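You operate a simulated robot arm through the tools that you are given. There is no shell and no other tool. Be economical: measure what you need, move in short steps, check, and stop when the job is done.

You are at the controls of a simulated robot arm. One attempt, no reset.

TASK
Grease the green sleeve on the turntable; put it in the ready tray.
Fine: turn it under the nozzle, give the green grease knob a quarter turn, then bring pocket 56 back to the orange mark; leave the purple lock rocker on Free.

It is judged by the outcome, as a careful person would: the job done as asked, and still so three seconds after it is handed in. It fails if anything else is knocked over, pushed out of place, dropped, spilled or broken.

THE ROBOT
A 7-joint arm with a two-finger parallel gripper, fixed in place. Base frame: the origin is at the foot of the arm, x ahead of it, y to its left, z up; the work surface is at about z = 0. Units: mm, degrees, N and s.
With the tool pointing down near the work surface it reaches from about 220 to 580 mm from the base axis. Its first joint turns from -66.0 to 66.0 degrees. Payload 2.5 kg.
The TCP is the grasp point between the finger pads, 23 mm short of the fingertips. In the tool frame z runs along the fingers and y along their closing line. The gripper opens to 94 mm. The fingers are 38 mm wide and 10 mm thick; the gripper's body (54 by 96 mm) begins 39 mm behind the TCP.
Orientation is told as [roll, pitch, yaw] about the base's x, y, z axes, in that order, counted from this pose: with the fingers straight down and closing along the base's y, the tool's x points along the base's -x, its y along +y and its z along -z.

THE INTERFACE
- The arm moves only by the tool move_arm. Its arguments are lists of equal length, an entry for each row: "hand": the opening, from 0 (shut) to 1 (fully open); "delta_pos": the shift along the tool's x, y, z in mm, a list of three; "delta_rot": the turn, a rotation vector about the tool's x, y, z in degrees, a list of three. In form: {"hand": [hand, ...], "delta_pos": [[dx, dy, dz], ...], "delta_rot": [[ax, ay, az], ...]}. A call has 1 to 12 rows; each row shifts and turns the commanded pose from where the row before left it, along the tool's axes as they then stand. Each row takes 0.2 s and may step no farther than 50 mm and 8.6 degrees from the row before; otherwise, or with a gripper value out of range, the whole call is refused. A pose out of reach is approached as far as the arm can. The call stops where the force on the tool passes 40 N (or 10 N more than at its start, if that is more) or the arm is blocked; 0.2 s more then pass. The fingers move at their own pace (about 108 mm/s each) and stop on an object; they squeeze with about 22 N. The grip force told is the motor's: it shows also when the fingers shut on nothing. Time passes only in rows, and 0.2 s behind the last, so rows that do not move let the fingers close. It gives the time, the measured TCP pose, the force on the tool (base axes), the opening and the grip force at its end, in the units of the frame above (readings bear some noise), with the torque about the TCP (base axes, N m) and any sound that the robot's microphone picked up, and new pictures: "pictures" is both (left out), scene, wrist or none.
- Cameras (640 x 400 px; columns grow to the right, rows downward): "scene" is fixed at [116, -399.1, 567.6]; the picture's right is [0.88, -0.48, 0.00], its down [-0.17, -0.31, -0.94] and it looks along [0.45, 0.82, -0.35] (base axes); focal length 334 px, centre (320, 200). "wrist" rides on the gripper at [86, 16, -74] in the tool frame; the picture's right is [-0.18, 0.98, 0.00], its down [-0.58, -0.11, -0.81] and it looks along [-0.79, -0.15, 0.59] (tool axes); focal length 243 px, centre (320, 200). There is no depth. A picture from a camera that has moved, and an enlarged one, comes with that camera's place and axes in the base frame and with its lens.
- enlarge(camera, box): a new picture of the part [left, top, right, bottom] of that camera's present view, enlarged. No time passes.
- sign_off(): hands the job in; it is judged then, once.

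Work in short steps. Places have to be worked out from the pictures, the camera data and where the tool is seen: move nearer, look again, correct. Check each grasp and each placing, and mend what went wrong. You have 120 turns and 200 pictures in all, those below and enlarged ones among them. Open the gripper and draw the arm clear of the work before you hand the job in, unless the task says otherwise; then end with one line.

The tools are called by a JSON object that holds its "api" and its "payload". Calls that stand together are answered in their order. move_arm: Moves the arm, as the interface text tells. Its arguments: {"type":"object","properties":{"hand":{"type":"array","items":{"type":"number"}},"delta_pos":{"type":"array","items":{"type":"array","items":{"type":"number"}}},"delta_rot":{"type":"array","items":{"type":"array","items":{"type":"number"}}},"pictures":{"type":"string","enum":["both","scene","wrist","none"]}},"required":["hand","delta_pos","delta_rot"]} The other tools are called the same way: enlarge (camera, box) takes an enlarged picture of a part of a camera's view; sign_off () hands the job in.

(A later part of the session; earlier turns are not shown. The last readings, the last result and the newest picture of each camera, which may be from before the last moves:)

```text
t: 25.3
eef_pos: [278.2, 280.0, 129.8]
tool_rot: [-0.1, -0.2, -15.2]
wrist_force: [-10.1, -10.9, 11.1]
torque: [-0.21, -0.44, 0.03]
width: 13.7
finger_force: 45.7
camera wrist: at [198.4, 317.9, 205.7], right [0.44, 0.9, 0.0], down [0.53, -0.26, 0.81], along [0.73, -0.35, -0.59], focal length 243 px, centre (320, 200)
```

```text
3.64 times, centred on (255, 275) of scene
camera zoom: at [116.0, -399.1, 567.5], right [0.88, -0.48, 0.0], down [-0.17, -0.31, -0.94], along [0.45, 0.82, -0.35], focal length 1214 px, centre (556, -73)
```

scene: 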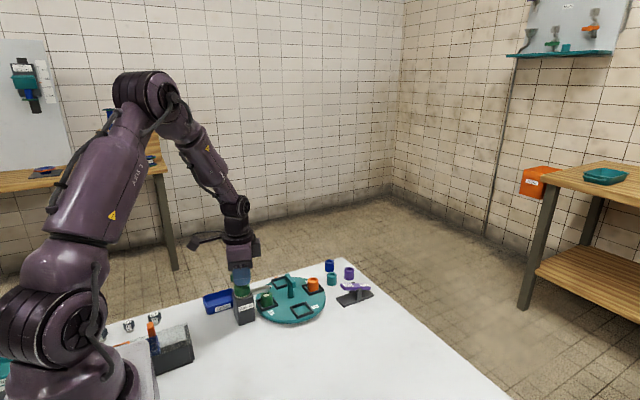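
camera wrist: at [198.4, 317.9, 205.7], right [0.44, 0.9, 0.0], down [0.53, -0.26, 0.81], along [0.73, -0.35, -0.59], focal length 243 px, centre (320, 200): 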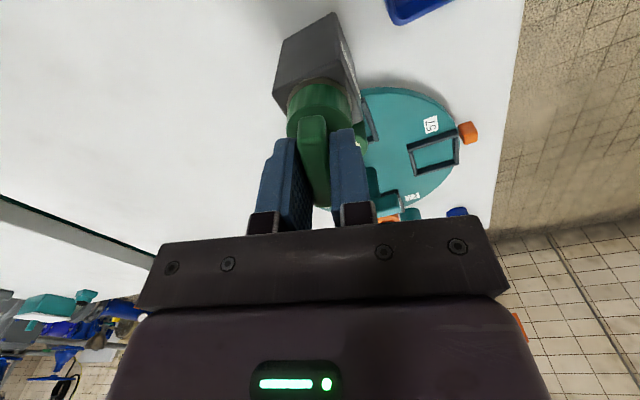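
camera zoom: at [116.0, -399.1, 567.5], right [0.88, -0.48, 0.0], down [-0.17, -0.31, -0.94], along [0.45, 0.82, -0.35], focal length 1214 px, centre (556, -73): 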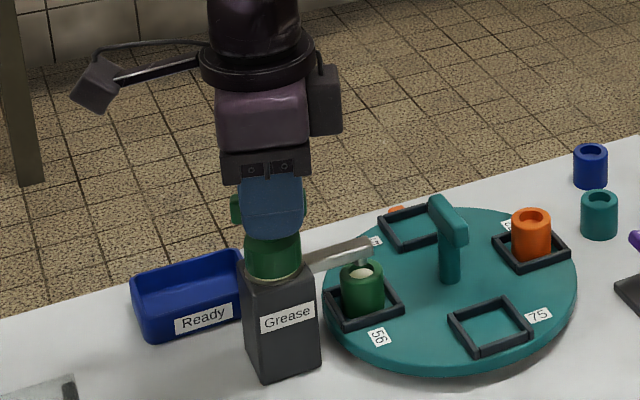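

It turns clockwise, and grease already shows on the sleeve. I continue, watching, to about -60°.

{"api": "move_arm", "payload": {"hand": [0, 0, 0, 0, 0, 0, 0], "delta_pos": [[0.8, -0.8, 0], [0, 0, 0], [0, 0, 0], [0, 0, 0], [0, 0, 0], [0, 0, 0], [0, 0, 0]], "delta_rot": [[0, 0, 7.5], [0, 0, 7.5], [0, 0, 7.5], [0, 0, 7.5], [0, 0, 7.5], [0, 0, 7.5], [0, 0, 0]]}}

{"api": "enlarge", "payload": {"camera": "scene", "box": [190, 220, 320, 330]}}

```text
t: 26.6
eef_pos: [276.5, 277.9, 129.2]
tool_rot: [0.0, -0.1, -54.2]
wrist_force: [-2.1, -0.6, 3.8]
torque: [0.14, -0.08, 0.0]
width: 13.9
finger_force: 45.3
stopped in row 6: the force on the tool passed its limit (the readings are from after the stop); the commanded pose is now the measured one
camera wrist: at [239.2, 357.8, 205.7], right [0.9, 0.43, 0.0], down [0.25, -0.53, 0.81], along [0.34, -0.73, -0.59], focal length 243 px, centre (320, 200)
```

scene: 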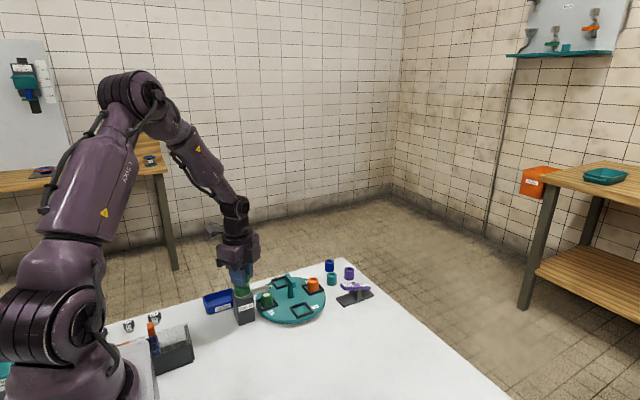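
wrist: 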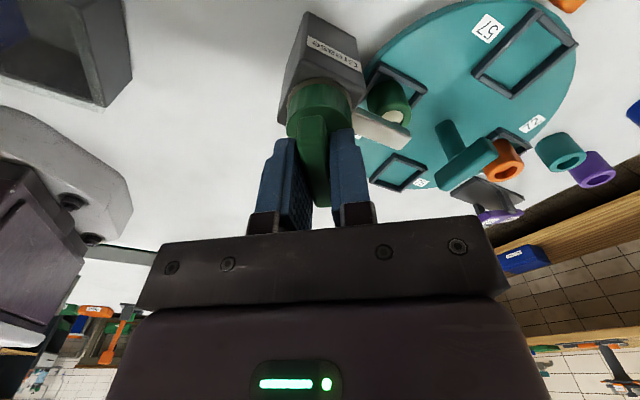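

```text
3.64 times, centred on (255, 275) of scene
camera zoom: at [116.0, -399.1, 567.5], right [0.88, -0.48, 0.0], down [-0.17, -0.31, -0.94], along [0.45, 0.82, -0.35], focal length 1214 px, centre (556, -73)
```

zoom: 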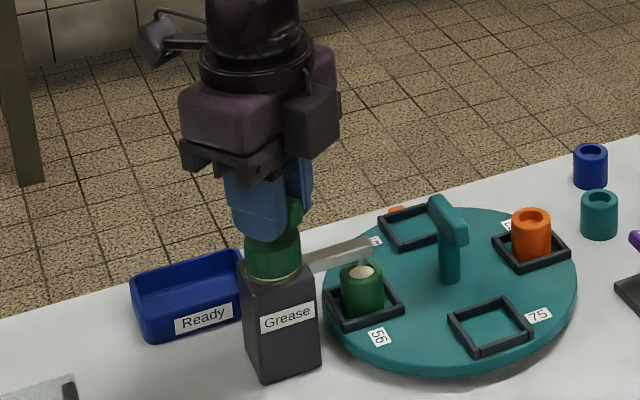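

The grease dab stays one small dab; forces dropped after the stop. I go on with the remaining 36° in small steps.

{"api": "move_arm", "payload": {"hand": [0, 0, 0, 0, 0], "delta_pos": [[0, 0, 0], [0, 0, 0], [0, 0, 0], [0, 0, 0], [0, 0, 0]], "delta_rot": [[0, 0, 5], [0, 0, 5], [0, 0, 5], [0, 0, 5], [0, 0, 0]], "pictures": "none"}}

```text
t: 27.8
eef_pos: [275.0, 276.5, 128.9]
tool_rot: [-0.3, -0.2, -74.2]
wrist_force: [-18.0, -13.8, 18.7]
torque: [0.42, 0.36, 0.07]
width: 13.7
finger_force: 45.3
```

Side force again; I ease (-1.5, -1, +1) mm and turn the last 16°.

{"api": "move_arm", "payload": {"hand": [0, 0, 0, 0, 0], "delta_pos": [[-0.5, -1.7, -1], [0, 0, 0], [0, 0, 0], [0, 0, 0], [0, 0, 0]], "delta_rot": [[0, 0, 0], [0, 0, 5], [0, 0, 5.5], [0, 0, 5.5], [0, 0, 0]]}}

{"api": "enlarge", "payload": {"camera": "scene", "box": [190, 220, 320, 330]}}

{"api": "enlarge", "payload": {"camera": "wrist", "box": [230, 0, 430, 140]}}

```text
t: 29.1
eef_pos: [274.4, 276.7, 129.9]
tool_rot: [0.1, -0.2, -90.3]
wrist_force: [0.7, 0.9, -1.2]
torque: [-0.31, 0.14, 0.0]
width: 13.6
finger_force: 45.2
stopped in row 5: the force on the tool passed its limit (the readings are from after the stop); the commanded pose is now the measured one
camera wrist: at [291.8, 364.1, 205.7], right [0.98, -0.19, 0.0], down [-0.11, -0.58, 0.81], along [-0.15, -0.79, -0.59], focal length 243 px, centre (320, 200)
```

scene: 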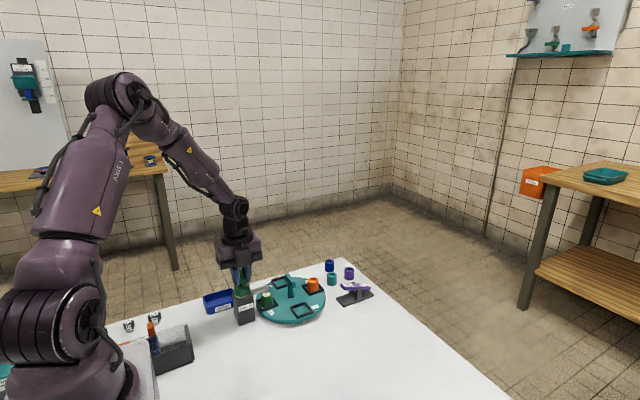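
wrist: 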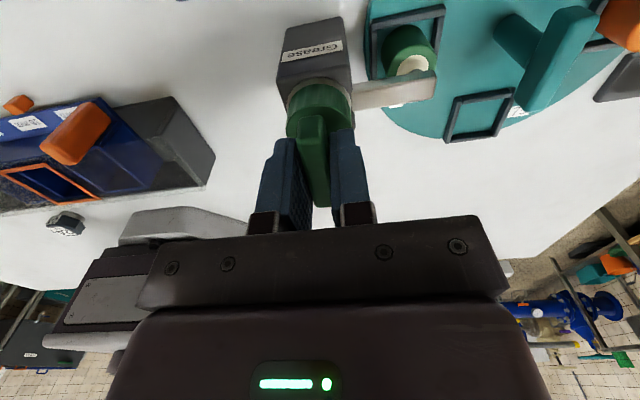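

```text
3.64 times, centred on (255, 275) of scene
camera zoom: at [116.0, -399.1, 567.6], right [0.88, -0.48, 0.0], down [-0.17, -0.31, -0.94], along [0.45, 0.82, -0.35], focal length 1214 px, centre (556, -73)
```

zoom: 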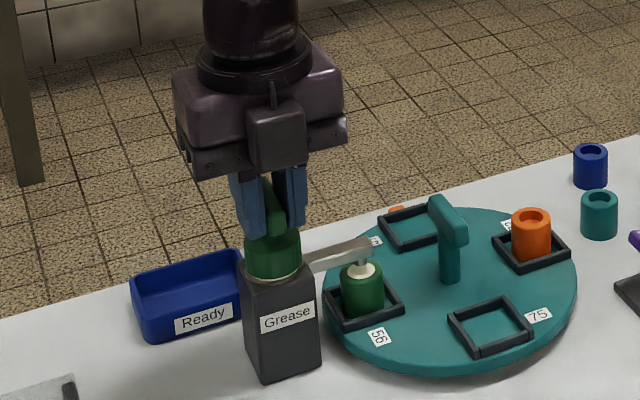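

```text
2.86 times, centred on (330, 70) of wrist
camera zoom: at [291.8, 364.1, 205.7], right [0.98, -0.19, 0.0], down [-0.11, -0.58, 0.81], along [-0.15, -0.79, -0.59], focal length 693 px, centre (291, 571)
```

zoom: 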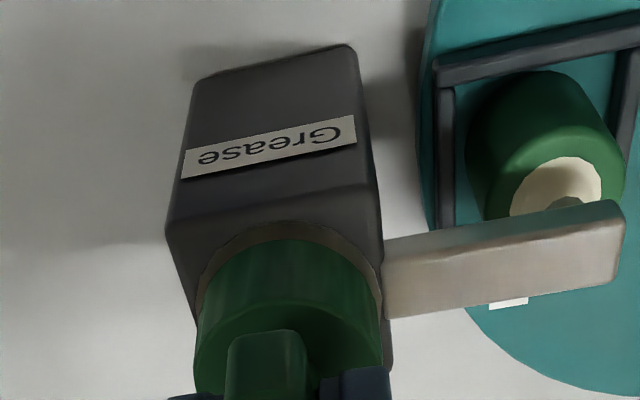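

The knob has been turned a quarter clockwise and grease fills the sleeve's top. I open, rise and turn back toward yaw 0.

{"api": "move_arm", "payload": {"hand": [0.4, 0.4, 0.4, 0.4, 0.4], "delta_pos": [[0, 0, 0], [0, 0, 0], [0, 0, -45], [0, 0, -45], [0, 0, 0]], "delta_rot": [[0, 0, 0], [0, 0, 0], [0, 0, 0], [0, 0, 0], [0, 0, 0]], "pictures": "scene"}}

{"api": "enlarge", "payload": {"camera": "scene", "box": [190, 250, 320, 330]}}

{"api": "move_arm", "payload": {"hand": [0.4, 0.4, 0.4, 0.4, 0.4, 0.4, 0.4, 0.4, 0.4, 0.4, 0.4, 0.4], "delta_pos": [[0, 0, 0], [0, 0, 0], [0, 0, 0], [0, 0, 0], [0, 0, 0], [0, 0, 0], [0, 0, 0], [0, 0, 0], [0, 0, 0], [0, 0, 0], [0, 0, 0], [0, 0, 0]], "delta_rot": [[0, 0, -8.2], [0, 0, -8.2], [0, 0, -8.2], [0, 0, -8.2], [0, 0, -8.2], [0, 0, -8.2], [0, 0, -8.2], [0, 0, -8.2], [0, 0, -8.2], [0, 0, -8.2], [0, 0, -8.3], [0, 0, 0]], "pictures": "none"}}

```text
t: 30.3
eef_pos: [275.0, 277.5, 221.6]
tool_rot: [0.1, -0.2, -90.3]
wrist_force: [0.1, 0.9, -0.1]
torque: [-0.02, -0.01, -0.01]
width: 37.7
finger_force: 0.1
```

scene: 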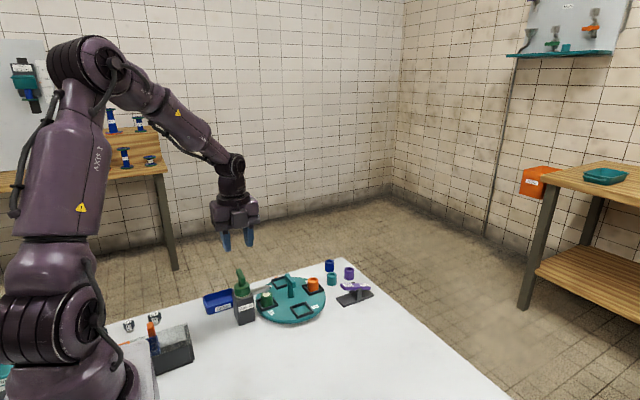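

```text
4.92 times, centred on (255, 290) of scene
camera zoom: at [116.0, -399.1, 567.6], right [0.88, -0.48, 0.0], down [-0.17, -0.31, -0.94], along [0.45, 0.82, -0.35], focal length 1643 px, centre (640, -243)
```

zoom: 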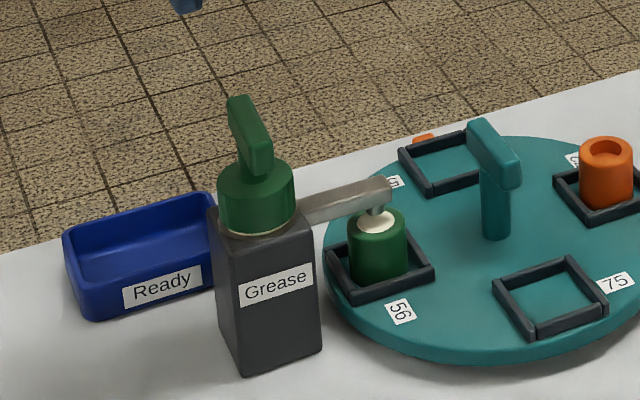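

```text
t: 32.9
eef_pos: [273.7, 277.8, 219.4]
tool_rot: [-0.1, 0.0, 0.1]
wrist_force: [0.1, 0.3, 0.6]
torque: [-0.02, 0.03, 0.0]
width: 37.7
finger_force: 0.0
```

The knob stays turned. I go above the table axis and turn to yaw 90, matching the handle bar.

{"api": "move_arm", "payload": {"hand": [0.4, 0.4, 0.4, 0.4], "delta_pos": [[-42, 0, 0], [-42, 0, 0], [-42, 0, 0], [0, 0, 0]], "delta_rot": [[0, 0, 0], [0, 0, 0], [0, 0, 0], [0, 0, 0]], "pictures": "none"}}

{"api": "move_arm", "payload": {"hand": [0.4, 0.4, 0.4, 0.4, 0.4, 0.4, 0.4, 0.4, 0.4, 0.4, 0.4, 0.4], "delta_pos": [[0, 0, 0], [0, 0, 0], [0, 0, 0], [0, 0, 0], [0, 0, 0], [0, 0, 0], [0, 0, 0], [0, 0, 0], [0, 0, 0], [0, 0, 0], [0, 0, 0], [0, 0, 0]], "delta_rot": [[0, 0, -8.2], [0, 0, -8.2], [0, 0, -8.2], [0, 0, -8.2], [0, 0, -8.2], [0, 0, -8.2], [0, 0, -8.2], [0, 0, -8.2], [0, 0, -8.2], [0, 0, -8.2], [0, 0, -8.3], [0, 0, 0]], "pictures": "wrist"}}

```text
t: 33.9
eef_pos: [403.2, 277.7, 219.4]
tool_rot: [-0.2, 0.0, 0.0]
wrist_force: [-1.7, 0.6, 0.7]
torque: [-0.03, -0.03, -0.01]
width: 37.4
finger_force: 0.0
```

```text
t: 36.5
eef_pos: [401.1, 277.3, 220.7]
tool_rot: [-0.1, 0.2, 90.3]
wrist_force: [0.2, 0.2, 0.6]
torque: [0.0, 0.0, -0.02]
width: 37.7
finger_force: 0.0
camera wrist: at [385.2, 191.6, 296.5], right [-0.98, 0.18, 0.0], down [0.1, 0.58, 0.8], along [0.14, 0.79, -0.59], focal length 243 px, centre (320, 200)
```

wrist: 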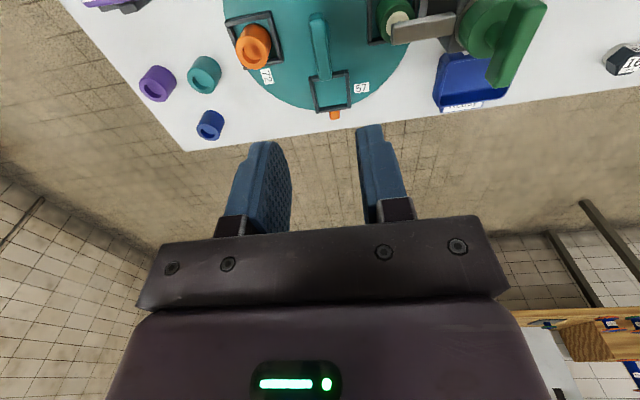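

Positioned over the bar; I lower to z≈86 and grip it.

{"api": "move_arm", "payload": {"hand": [0.4, 0.4, 0.4, 0.4, 0.0, 0.0, 0.0], "delta_pos": [[0, 0, 45], [0, 0, 45], [0, 0, 30], [0, 0, 14], [0, 0, 0], [0, 0, 0], [0, 0, 0]], "delta_rot": [[0, 0, 0], [0, 0, 0], [0, 0, 0], [0, 0, 0], [0, 0, 0], [0, 0, 0], [0, 0, 0]], "pictures": "none"}}

```text
t: 38.1
eef_pos: [399.3, 278.1, 85.2]
tool_rot: [-0.2, 0.0, 90.3]
wrist_force: [12.6, 6.9, -12.6]
torque: [-0.27, -0.24, -0.01]
width: 15.7
finger_force: 44.7
```

Gripped at 15.7 mm with modest forces. I turn clockwise, the first 45°, easing +1 mm in x.

{"api": "move_arm", "payload": {"hand": [0, 0, 0, 0, 0, 0, 0, 0], "delta_pos": [[0, -0.8, 0], [0, 0, 0], [0, 0, 0], [0, 0, 0], [0, 0, 0], [0, 0, 0], [0, 0, 0], [0, 0, 0]], "delta_rot": [[0, 0, 3], [0, 0, 7], [0, 0, 7], [0, 0, 7], [0, 0, 7], [0, 0, 7], [0, 0, 7], [0, 0, 0]], "pictures": "scene"}}

{"api": "enlarge", "payload": {"camera": "scene", "box": [190, 250, 350, 330]}}

```text
t: 39.9
eef_pos: [398.4, 278.2, 85.0]
tool_rot: [0.2, 0.4, 45.3]
wrist_force: [-28.3, 5.1, -0.1]
torque: [0.04, 0.62, 0.03]
width: 15.6
finger_force: 45.2
```

scene: 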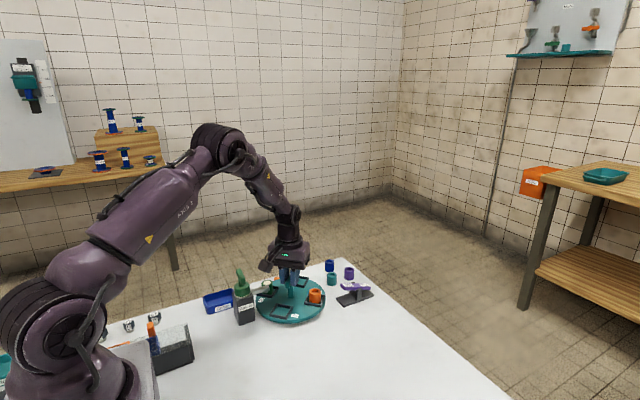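

```text
4.00 times, centred on (270, 290) of scene
camera zoom: at [116.1, -399.1, 567.5], right [0.88, -0.48, 0.0], down [-0.17, -0.31, -0.94], along [0.45, 0.82, -0.35], focal length 1335 px, centre (520, -160)
```

zoom: 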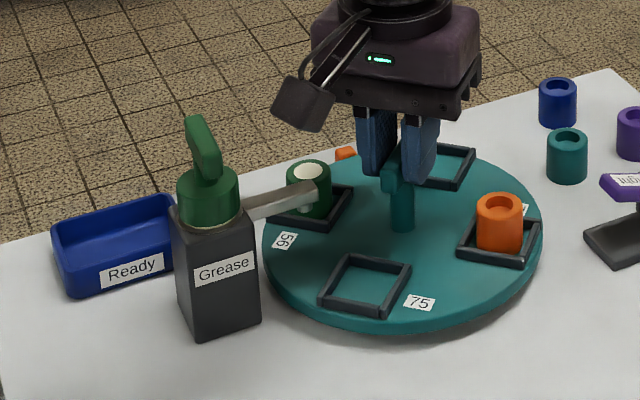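

Turning well. I ease -2 mm in x to remove the side load, then turn to about 5°.

{"api": "move_arm", "payload": {"hand": [0, 0, 0, 0, 0, 0, 0, 0], "delta_pos": [[1.2, 1.6, 0], [0, 0, 0], [0, 0, 0], [0, 0, 0], [0, 0, 0], [0, 0, 0], [0, 0, 0], [0, 0, 0]], "delta_rot": [[0, 0, 0], [0, 0, 6.7], [0, 0, 6.7], [0, 0, 6.7], [0, 0, 6.7], [0, 0, 6.7], [0, 0, 6.7], [0, 0, 0]]}}

{"api": "enlarge", "payload": {"camera": "wrist", "box": [360, 0, 560, 150]}}

```text
t: 41.7
eef_pos: [398.6, 279.2, 85.4]
tool_rot: [0.1, 0.0, 5.1]
wrist_force: [-11.0, 19.1, -17.2]
torque: [0.35, 0.45, -0.03]
width: 15.8
finger_force: 45.3
camera wrist: at [311.0, 288.1, 161.6], right [0.1, 1.0, 0.0], down [0.59, -0.06, 0.81], along [0.8, -0.08, -0.59], focal length 243 px, centre (320, 200)
```

scene: 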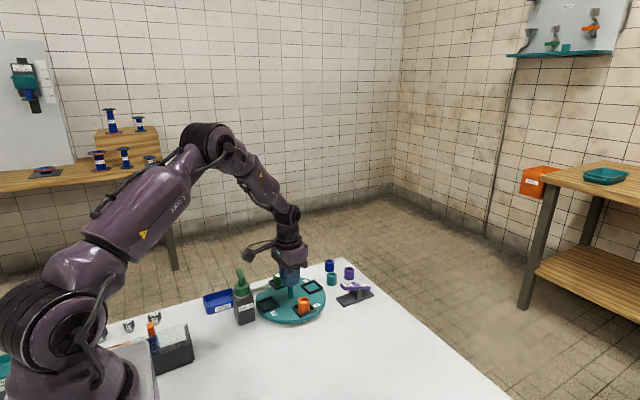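
wrist: 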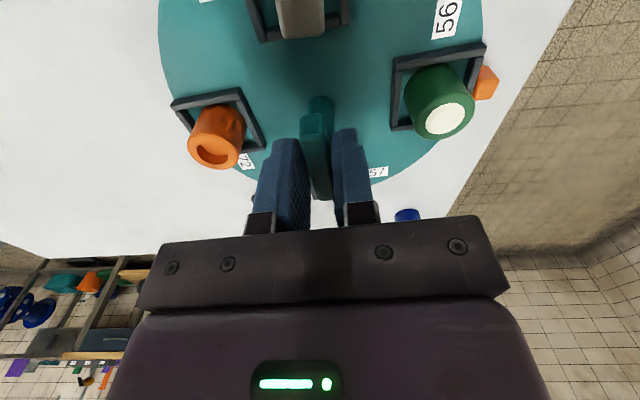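

```text
2.67 times, centred on (460, 75) of wrist
camera zoom: at [311.0, 288.1, 161.6], right [0.1, 1.0, 0.0], down [0.59, -0.06, 0.81], along [0.8, -0.08, -0.59], focal length 647 px, centre (-53, 533)
```

zoom: 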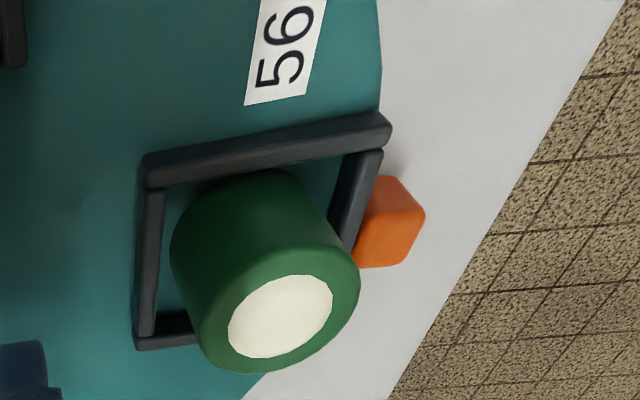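

Nearly back. The initial picture matches a yaw of about -0.5°, so I turn 5.6° more, easing +1.5 mm in y, then compare against the initial scene picture.

{"api": "move_arm", "payload": {"hand": [0, 0, 0, 0], "delta_pos": [[0.7, 1.4, -1], [0, 0, 0], [0, 0, 0], [0, 0, 0]], "delta_rot": [[0, 0, 0], [0, 0, 2.8], [0, 0, 2.8], [0, 0, 0]]}}

{"api": "enlarge", "payload": {"camera": "scene", "box": [220, 260, 330, 330]}}

{"api": "enlarge", "payload": {"camera": "wrist", "box": [360, 0, 560, 150]}}

```text
t: 42.2
eef_pos: [399.4, 279.5, 85.3]
tool_rot: [0.0, -0.1, 4.0]
wrist_force: [1.8, 1.0, -2.8]
torque: [0.01, 0.36, -0.06]
width: 15.6
finger_force: 45.3
stopped in row 2: the force on the tool passed its limit (the readings are from after the stop); the commanded pose is now the measured one
camera wrist: at [311.1, 290.1, 161.6], right [0.12, 0.99, 0.0], down [0.59, -0.07, 0.81], along [0.8, -0.09, -0.59], focal length 243 px, centre (320, 200)
```

scene: 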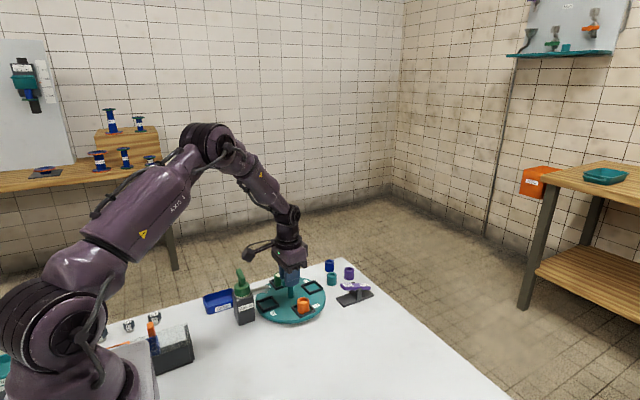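
wrist: 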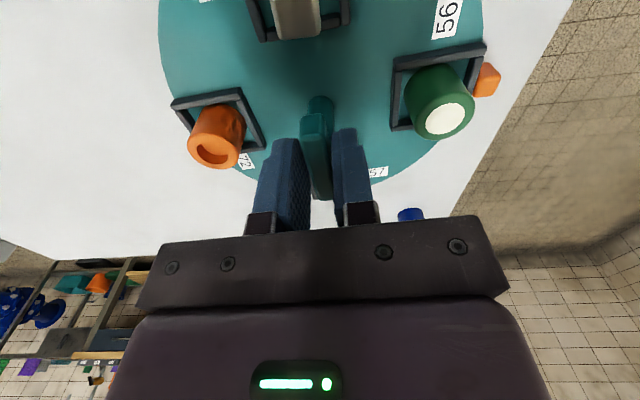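

```text
5.71 times, centred on (275, 295) of scene
camera zoom: at [116.0, -399.1, 567.6], right [0.88, -0.48, 0.0], down [-0.17, -0.31, -0.94], along [0.45, 0.82, -0.35], focal length 1907 px, centre (577, -343)
```

zoom: 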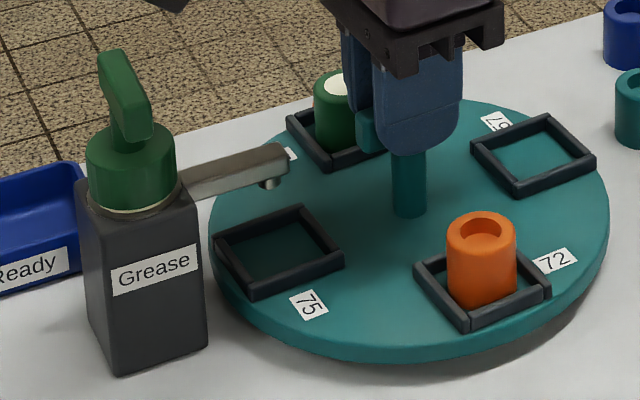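

```text
2.67 times, centred on (460, 75) of wrist
camera zoom: at [311.1, 290.1, 161.6], right [0.12, 0.99, 0.0], down [0.59, -0.07, 0.81], along [0.8, -0.09, -0.59], focal length 647 px, centre (-53, 533)
```

zoom: 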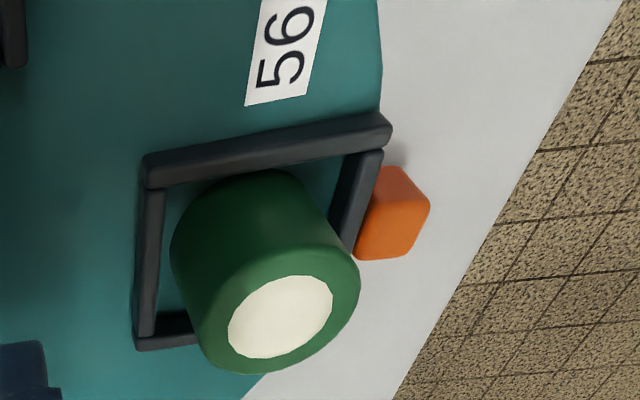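

Now at 4.0°, load free. Scene comparison (label 75 at 309 vs 298 px initially) says about 4.4° more; I turn that in gentle steps.

{"api": "move_arm", "payload": {"hand": [0, 0, 0, 0], "delta_pos": [[0, 0, 0], [0, 0, 0], [0, 0, 0], [0, 0, 0]], "delta_rot": [[0, 0, 1.5], [0, 0, 1.5], [0, 0, 1.4], [0, 0, 0]]}}

{"api": "enlarge", "payload": {"camera": "scene", "box": [220, 260, 330, 330]}}

{"api": "enlarge", "payload": {"camera": "wrist", "box": [360, 0, 560, 150]}}

```text
t: 43.2
eef_pos: [397.5, 279.8, 85.7]
tool_rot: [0.0, 0.0, -0.4]
wrist_force: [-3.9, 0.5, -1.6]
torque: [0.07, -0.88, 0.04]
width: 15.4
finger_force: 45.3
camera wrist: at [312.2, 296.9, 161.6], right [0.19, 0.98, 0.0], down [0.58, -0.11, 0.81], along [0.79, -0.15, -0.59], focal length 243 px, centre (320, 200)
```

scene: 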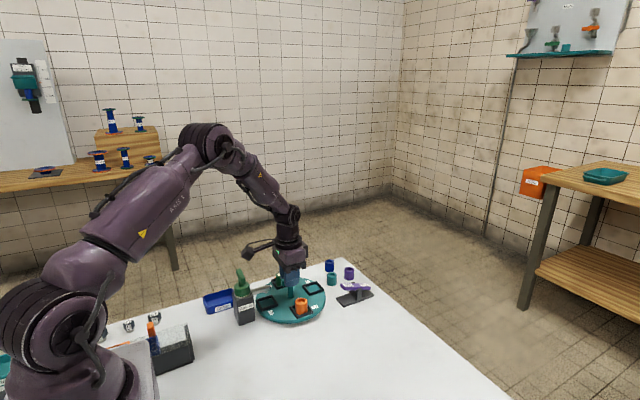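
wrist: 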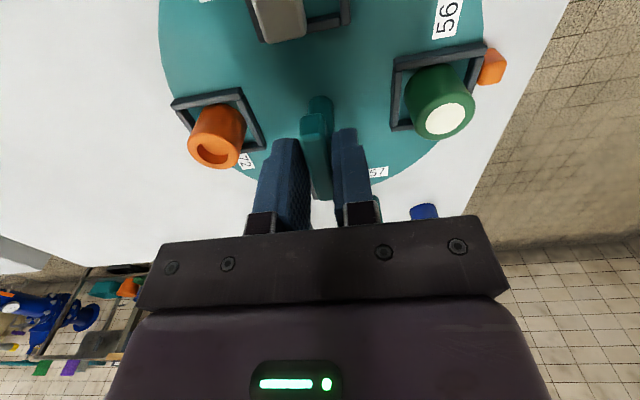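

```text
5.71 times, centred on (275, 295) of scene
camera zoom: at [116.0, -399.1, 567.6], right [0.88, -0.48, 0.0], down [-0.17, -0.31, -0.94], along [0.45, 0.82, -0.35], focal length 1907 px, centre (577, -343)
```

zoom: 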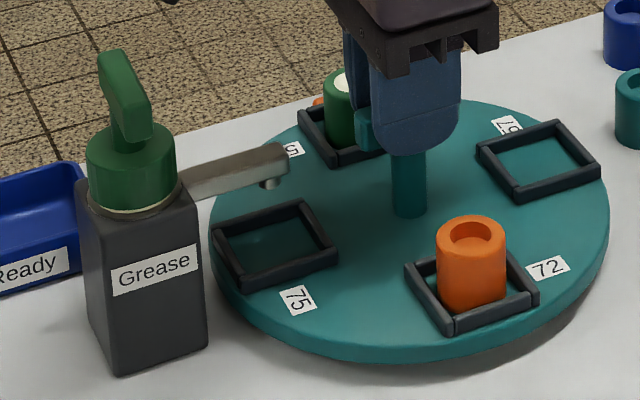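

```text
2.67 times, centred on (460, 75) of wrist
camera zoom: at [312.2, 296.9, 161.6], right [0.19, 0.98, 0.0], down [0.58, -0.11, 0.81], along [0.79, -0.15, -0.59], focal length 647 px, centre (-53, 533)
```

zoom: 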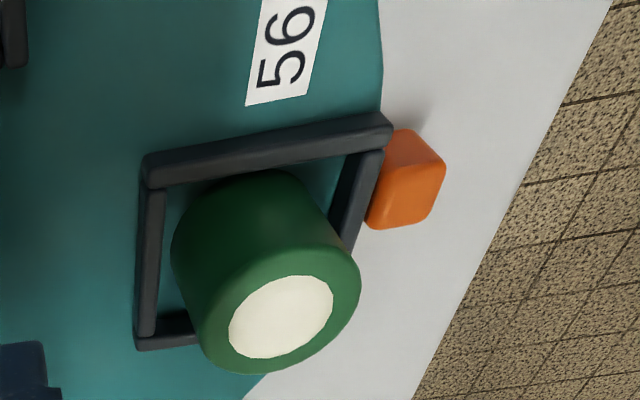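

The scene now matches the initial alignment (label 75 at 297 px; frame corner 456,335), and mark and pocket angles agree within about a degree. I release and rise.

{"api": "move_arm", "payload": {"hand": [0.4, 0.4, 0.4, 0.4, 0.4, 0.4], "delta_pos": [[0, 0, 0], [0, 0, 0], [0, 0, -40], [0, 0, -45], [0, 0, -45], [0, 0, 0]], "delta_rot": [[0, 0, 0], [0, 0, 0], [0, 0, 0], [0, 0, 0], [0, 0, 0], [0, 0, 0]]}}

{"api": "enlarge", "payload": {"camera": "scene", "box": [220, 260, 330, 330]}}

{"api": "enlarge", "payload": {"camera": "wrist", "box": [210, 0, 470, 160]}}

```text
t: 44.6
eef_pos: [397.0, 280.3, 214.9]
tool_rot: [0.0, 0.0, -0.5]
wrist_force: [0.0, 0.2, 0.7]
torque: [0.01, 0.0, 0.02]
width: 37.6
finger_force: 0.1
camera wrist: at [310.0, 296.6, 290.5], right [0.19, 0.98, 0.0], down [0.58, -0.11, 0.81], along [0.79, -0.15, -0.59], focal length 243 px, centre (320, 200)
```

scene: 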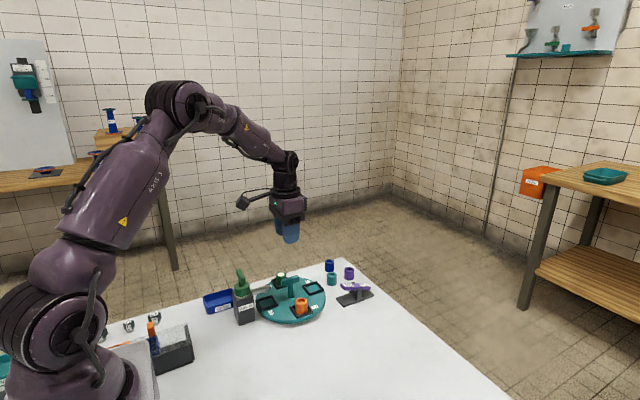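
wrist: 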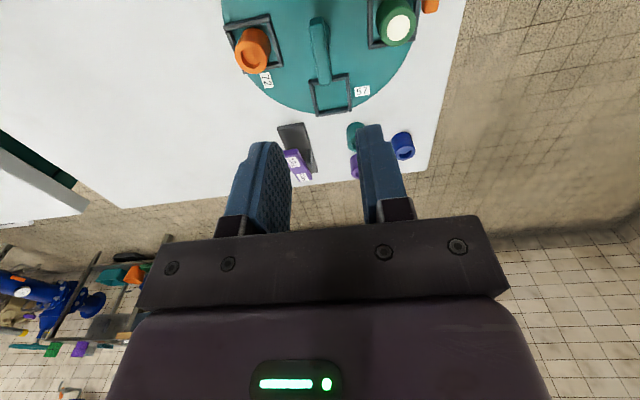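

```text
5.71 times, centred on (275, 295) of scene
camera zoom: at [116.0, -399.1, 567.6], right [0.88, -0.48, 0.0], down [-0.17, -0.31, -0.94], along [0.45, 0.82, -0.35], focal length 1907 px, centre (577, -343)
```

zoom: 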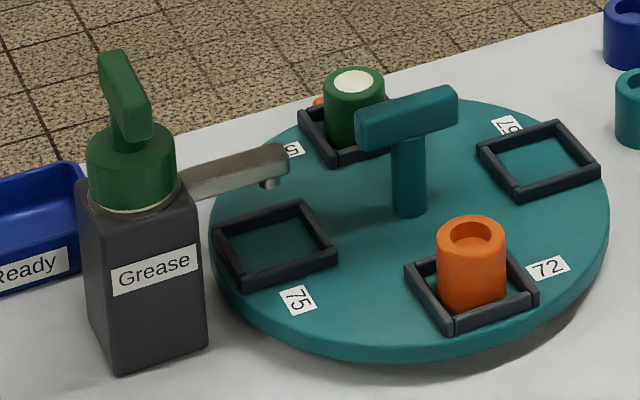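

```text
2.46 times, centred on (340, 80) of wrist
camera zoom: at [310.0, 296.6, 290.5], right [0.19, 0.98, 0.0], down [0.58, -0.11, 0.81], along [0.79, -0.15, -0.59], focal length 597 px, centre (271, 495)
```

zoom: 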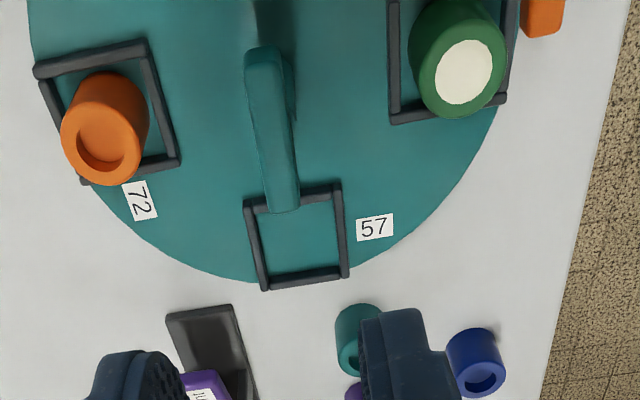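

All back as at the start, with grease on the sleeve. Sleeve top triangulates to (400.5, 347, 51). I turn to yaw 90 (to suit the tray) and go above it.

{"api": "move_arm", "payload": {"hand": [0.4, 0.4, 0.4, 0.4, 0.4, 0.4, 0.4, 0.4, 0.4, 0.4, 0.4, 0.4], "delta_pos": [[0, 0, 0], [0, 0, 0], [0, 0, 0], [0, 0, 0], [0, 0, 0], [0, 0, 0], [0, 0, 0], [0, 0, 0], [0, 0, 0], [0, 0, 0], [0, 0, 0], [0, 0, 0]], "delta_rot": [[0, 0, -8.2], [0, 0, -8.2], [0, 0, -8.2], [0, 0, -8.2], [0, 0, -8.2], [0, 0, -8.2], [0, 0, -8.2], [0, 0, -8.2], [0, 0, -8.2], [0, 0, -8.2], [0, 0, -8.4], [0, 0, 0]], "pictures": "none"}}

{"api": "move_arm", "payload": {"hand": [0.55, 0.55, 0.55, 0.55], "delta_pos": [[-33, 0, 0], [-33, 0, 0], [0, 0, 40], [0, 0, 0]], "delta_rot": [[0, 0, 0], [0, 0, 0], [0, 0, 0], [0, 0, 0]]}}

{"api": "enlarge", "payload": {"camera": "scene", "box": [220, 210, 330, 330]}}

```text
t: 47.2
eef_pos: [398.4, 279.7, 215.6]
tool_rot: [0.0, -0.1, 90.1]
wrist_force: [-0.9, -0.3, 0.2]
torque: [-0.01, -0.02, -0.01]
width: 37.8
finger_force: 0.0
```

```text
t: 48.2
eef_pos: [399.4, 345.7, 174.2]
tool_rot: [0.0, 0.0, 89.9]
wrist_force: [-0.3, -1.3, 0.0]
torque: [-0.01, 0.03, 0.0]
width: 51.8
finger_force: 0.0
camera wrist: at [382.3, 259.9, 250.1], right [-0.98, 0.19, 0.0], down [0.11, 0.58, 0.81], along [0.15, 0.79, -0.59], focal length 243 px, centre (320, 200)
```

scene: 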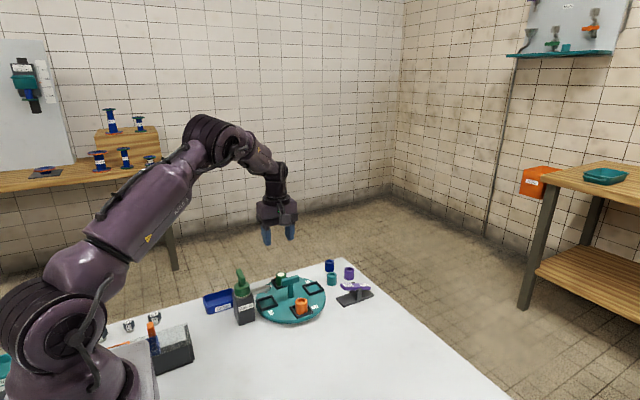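
wrist: 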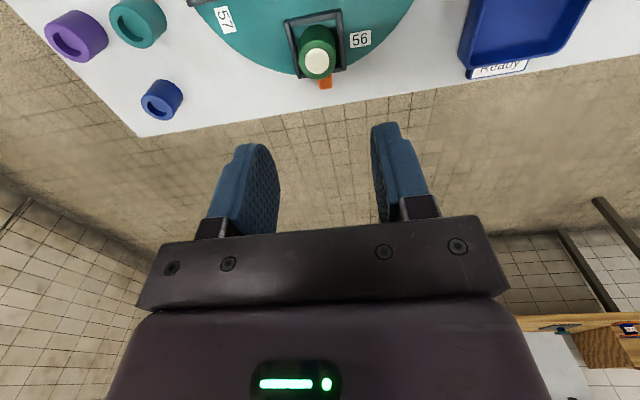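

```text
3.33 times, centred on (275, 270) of scene
camera zoom: at [116.0, -399.1, 567.6], right [0.88, -0.48, 0.0], down [-0.17, -0.31, -0.94], along [0.45, 0.82, -0.35], focal length 1112 px, centre (470, -33)
```

zoom: 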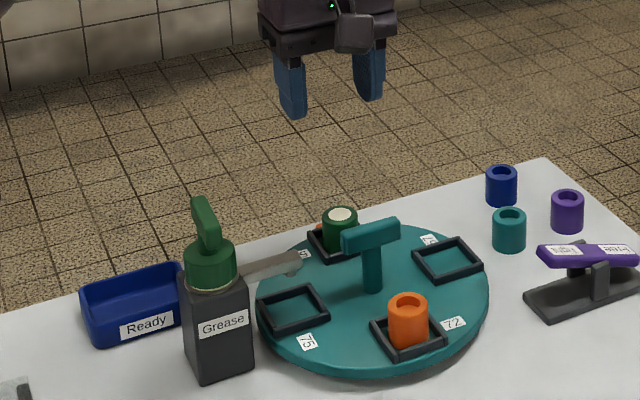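

Aligned within 1.5 mm (mark right beside pocket 56). I lower to z≈56 and close on the sleeve.

{"api": "move_arm", "payload": {"hand": [0.55, 0.55, 0.55, 0.55, 0.0, 0.0, 0.0], "delta_pos": [[0, -1.3, 40], [0, 0, 40], [0, 0, 25], [0, 0, 13], [0, 0, 0], [0, 0, 0], [0, 0, 0]], "delta_rot": [[0, 0, 0], [0, 0, 0], [0, 0, 0], [0, 0, 0], [0, 0, 0], [0, 0, 0], [0, 0, 0]]}}

{"api": "enlarge", "payload": {"camera": "scene", "box": [220, 230, 330, 330]}}

```text
t: 49.8
eef_pos: [399.5, 345.4, 57.5]
tool_rot: [-0.1, -0.1, 89.8]
wrist_force: [0.9, 0.2, -0.8]
torque: [-0.01, 0.0, -0.01]
width: 28.8
finger_force: 22.2
camera wrist: at [383.3, 259.6, 133.1], right [-0.98, 0.18, 0.0], down [0.11, 0.58, 0.81], along [0.15, 0.79, -0.59], focal length 243 px, centre (320, 200)
```

scene: 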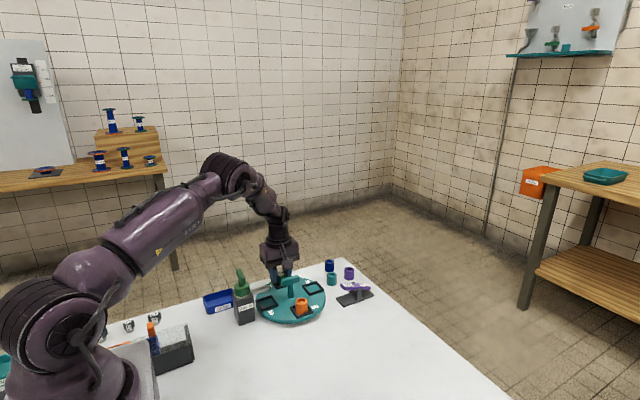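
wrist: 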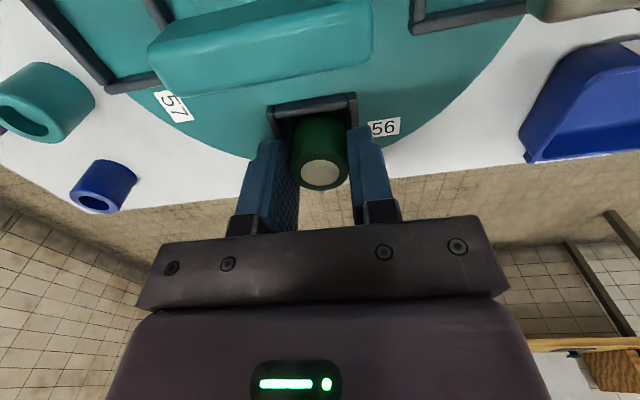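

```text
4.00 times, centred on (275, 280) of scene
camera zoom: at [116.0, -399.1, 567.6], right [0.88, -0.48, 0.0], down [-0.17, -0.31, -0.94], along [0.45, 0.82, -0.35], focal length 1335 px, centre (500, -120)
```

zoom: 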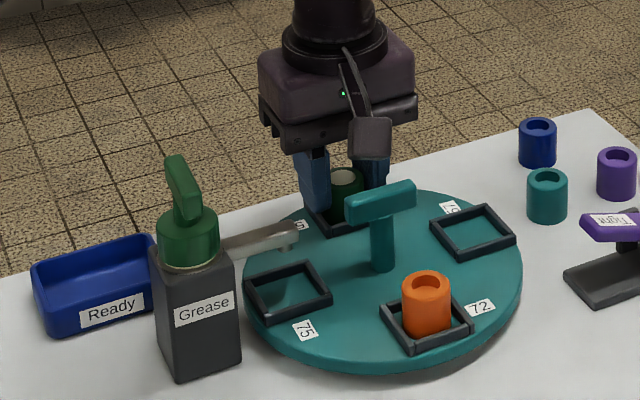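

Sleeve gripped at 28.8 mm. I lift it straight up and check.

{"api": "move_arm", "payload": {"hand": [0, 0, 0, 0, 0], "delta_pos": [[0, 0, -15], [0, 0, -30], [0, 0, -40], [0, 0, -30], [0, 0, 0]], "delta_rot": [[0, 0, 0], [0, 0, 0], [0, 0, 0], [0, 0, 0], [0, 0, 0]]}}

{"api": "enlarge", "payload": {"camera": "scene", "box": [200, 210, 330, 330]}}

{"api": "enlarge", "payload": {"camera": "wrist", "box": [240, 0, 600, 240]}}

```text
t: 51.0
eef_pos: [398.0, 345.3, 173.9]
tool_rot: [0.0, 0.0, 90.0]
wrist_force: [-0.2, 0.2, -0.2]
torque: [0.0, 0.01, 0.05]
width: 28.6
finger_force: 22.3
camera wrist: at [382.4, 259.2, 249.8], right [-0.98, 0.18, 0.0], down [0.11, 0.58, 0.81], along [0.15, 0.79, -0.59], focal length 243 px, centre (320, 200)
```

scene: 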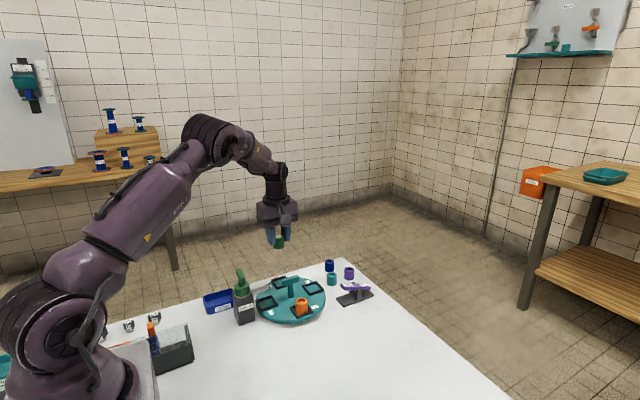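
wrist: 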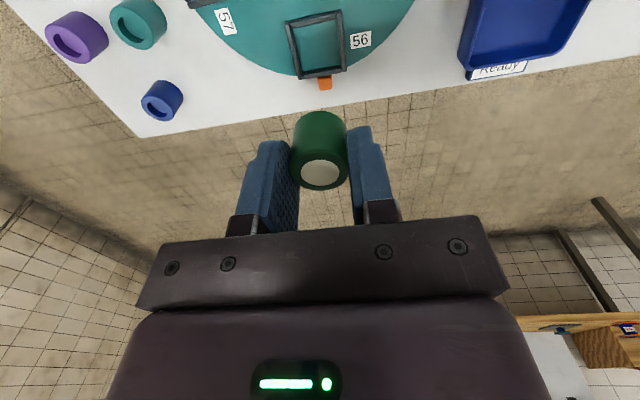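

```text
3.33 times, centred on (265, 270) of scene
camera zoom: at [116.0, -399.1, 567.6], right [0.88, -0.48, 0.0], down [-0.17, -0.31, -0.94], along [0.45, 0.82, -0.35], focal length 1112 px, centre (503, -33)
```

zoom: 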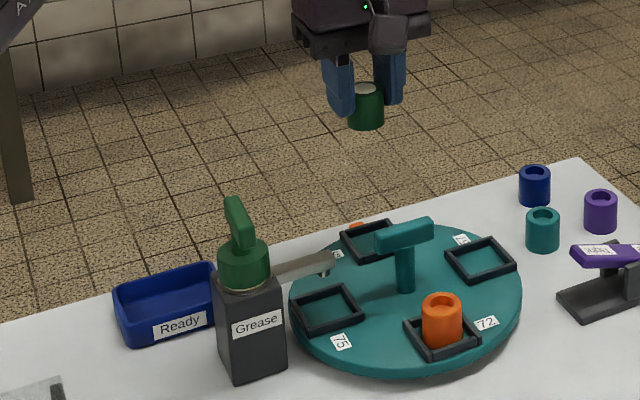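

```text
1.67 times, centred on (420, 120) of wrist
camera zoom: at [382.4, 259.2, 249.8], right [-0.98, 0.18, 0.0], down [0.11, 0.58, 0.81], along [0.15, 0.79, -0.59], focal length 404 px, centre (153, 333)
```

zoom: 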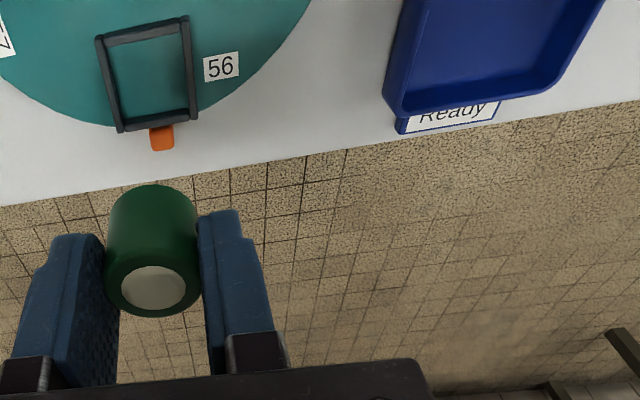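

Held well; empty pocket 56 lines up with the mark. I carry the sleeve over the tray at this height.

{"api": "move_arm", "payload": {"hand": [0, 0, 0, 0, 0, 0], "delta_pos": [[-5, 32, 0], [-5, 32, 0], [-5, 32, 0], [-5, 32, 0], [-5, 34, 0], [0, 0, 0]], "delta_rot": [[0, 0, 0], [0, 0, 0], [0, 0, 0], [0, 0, 0], [0, 0, 0], [0, 0, 0]]}}

{"api": "enlarge", "payload": {"camera": "scene", "box": [180, 210, 280, 330]}}

{"api": "enlarge", "payload": {"camera": "wrist", "box": [240, 0, 440, 200]}}

```text
t: 52.4
eef_pos: [235.8, 369.9, 175.7]
tool_rot: [0.0, 0.1, 90.0]
wrist_force: [-0.9, 0.8, 0.0]
torque: [-0.02, -0.01, 0.01]
width: 28.8
finger_force: 22.1
camera wrist: at [219.9, 284.0, 250.9], right [-0.98, 0.19, 0.0], down [0.11, 0.58, 0.81], along [0.15, 0.79, -0.59], focal length 243 px, centre (320, 200)
```

scene: 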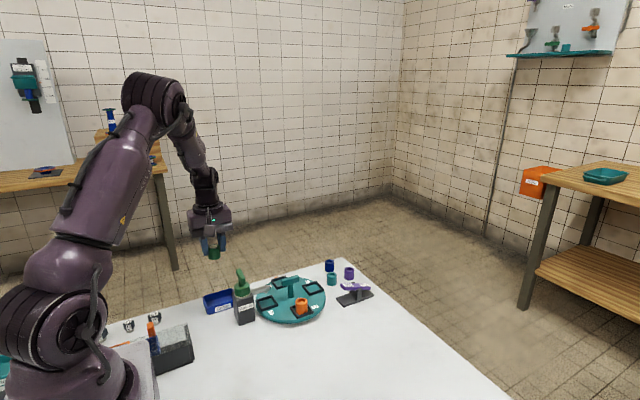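
wrist: 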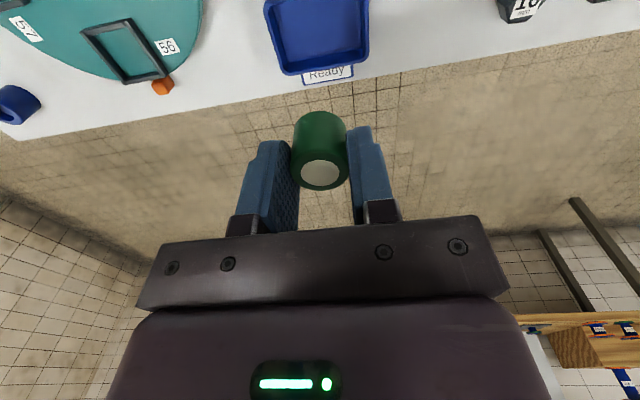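

```text
3.33 times, centred on (230, 270) of scene
camera zoom: at [116.0, -399.1, 567.6], right [0.88, -0.48, 0.0], down [-0.17, -0.31, -0.94], along [0.45, 0.82, -0.35], focal length 1112 px, centre (620, -33)
```

zoom: 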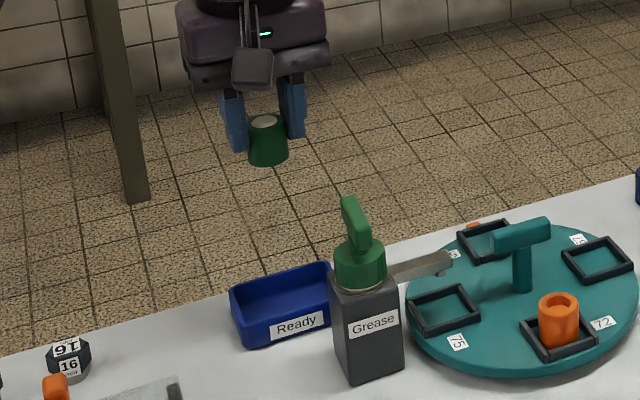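

```text
2.00 times, centred on (340, 100) of wrist
camera zoom: at [219.9, 284.0, 250.9], right [-0.98, 0.19, 0.0], down [0.11, 0.58, 0.81], along [0.15, 0.79, -0.59], focal length 485 px, centre (280, 400)
```

zoom: 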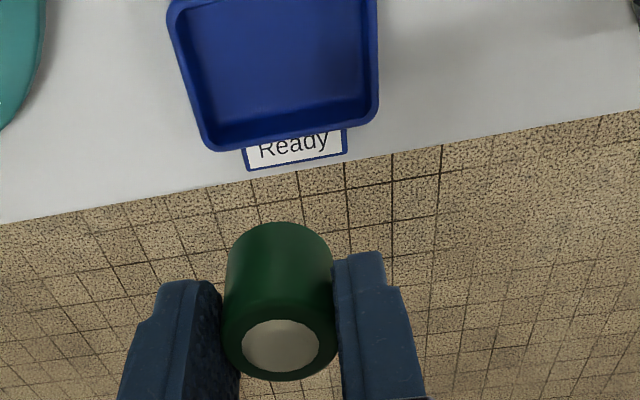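

Tray measures x 197–275, y 339–389, rim about z 27; I aim for (236, 365). I shift 5 mm and lower to z≈75 for a check.

{"api": "move_arm", "payload": {"hand": [0, 0, 0, 0], "delta_pos": [[5, 0, 35], [0, 0, 35], [0, 0, 30], [0, 0, 0]], "delta_rot": [[0, 0, 0], [0, 0, 0], [0, 0, 0], [0, 0, 0]]}}

{"api": "enlarge", "payload": {"camera": "scene", "box": [180, 230, 280, 330]}}

{"api": "enlarge", "payload": {"camera": "wrist", "box": [220, 40, 440, 240]}}

```text
t: 53.4
eef_pos: [237.8, 364.9, 73.2]
tool_rot: [-0.1, 0.0, 90.0]
wrist_force: [0.7, 0.2, -0.9]
torque: [0.02, 0.01, -0.04]
width: 28.7
finger_force: 21.9
camera wrist: at [221.3, 278.7, 148.8], right [-0.98, 0.18, 0.0], down [0.11, 0.58, 0.81], along [0.15, 0.79, -0.59], focal length 243 px, centre (320, 200)
```

scene: 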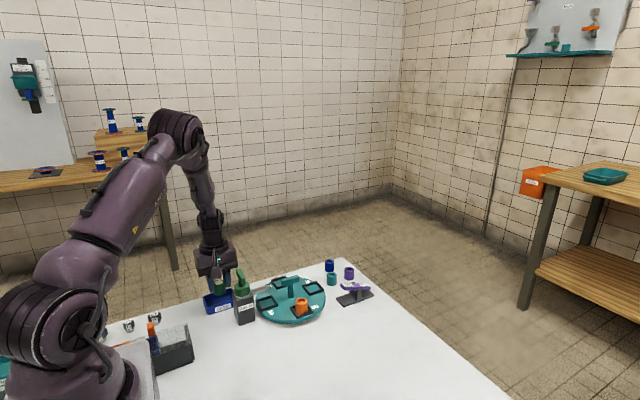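
wrist: 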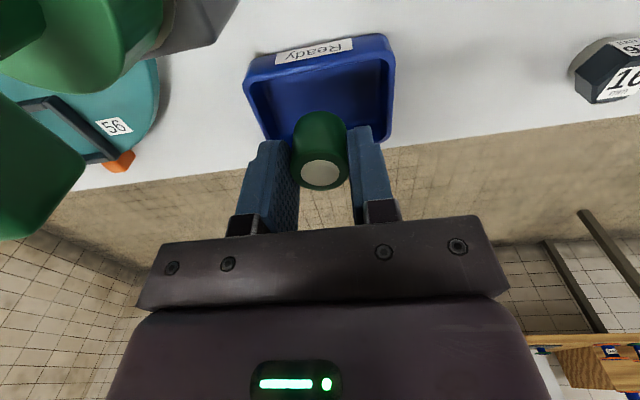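

```text
4.00 times, centred on (230, 280) of scene
camera zoom: at [116.0, -399.1, 567.6], right [0.88, -0.48, 0.0], down [-0.17, -0.31, -0.94], along [0.45, 0.82, -0.35], focal length 1335 px, centre (680, -120)
```

zoom: 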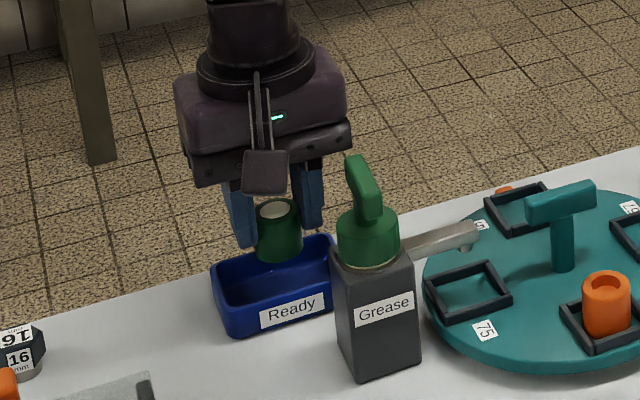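

```text
2.00 times, centred on (330, 140) of wrist
camera zoom: at [221.3, 278.7, 148.8], right [-0.98, 0.18, 0.0], down [0.11, 0.58, 0.81], along [0.15, 0.79, -0.59], focal length 485 px, centre (300, 320)
```

zoom: 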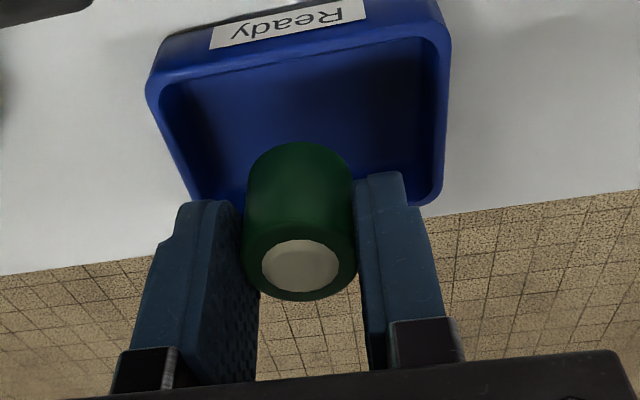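

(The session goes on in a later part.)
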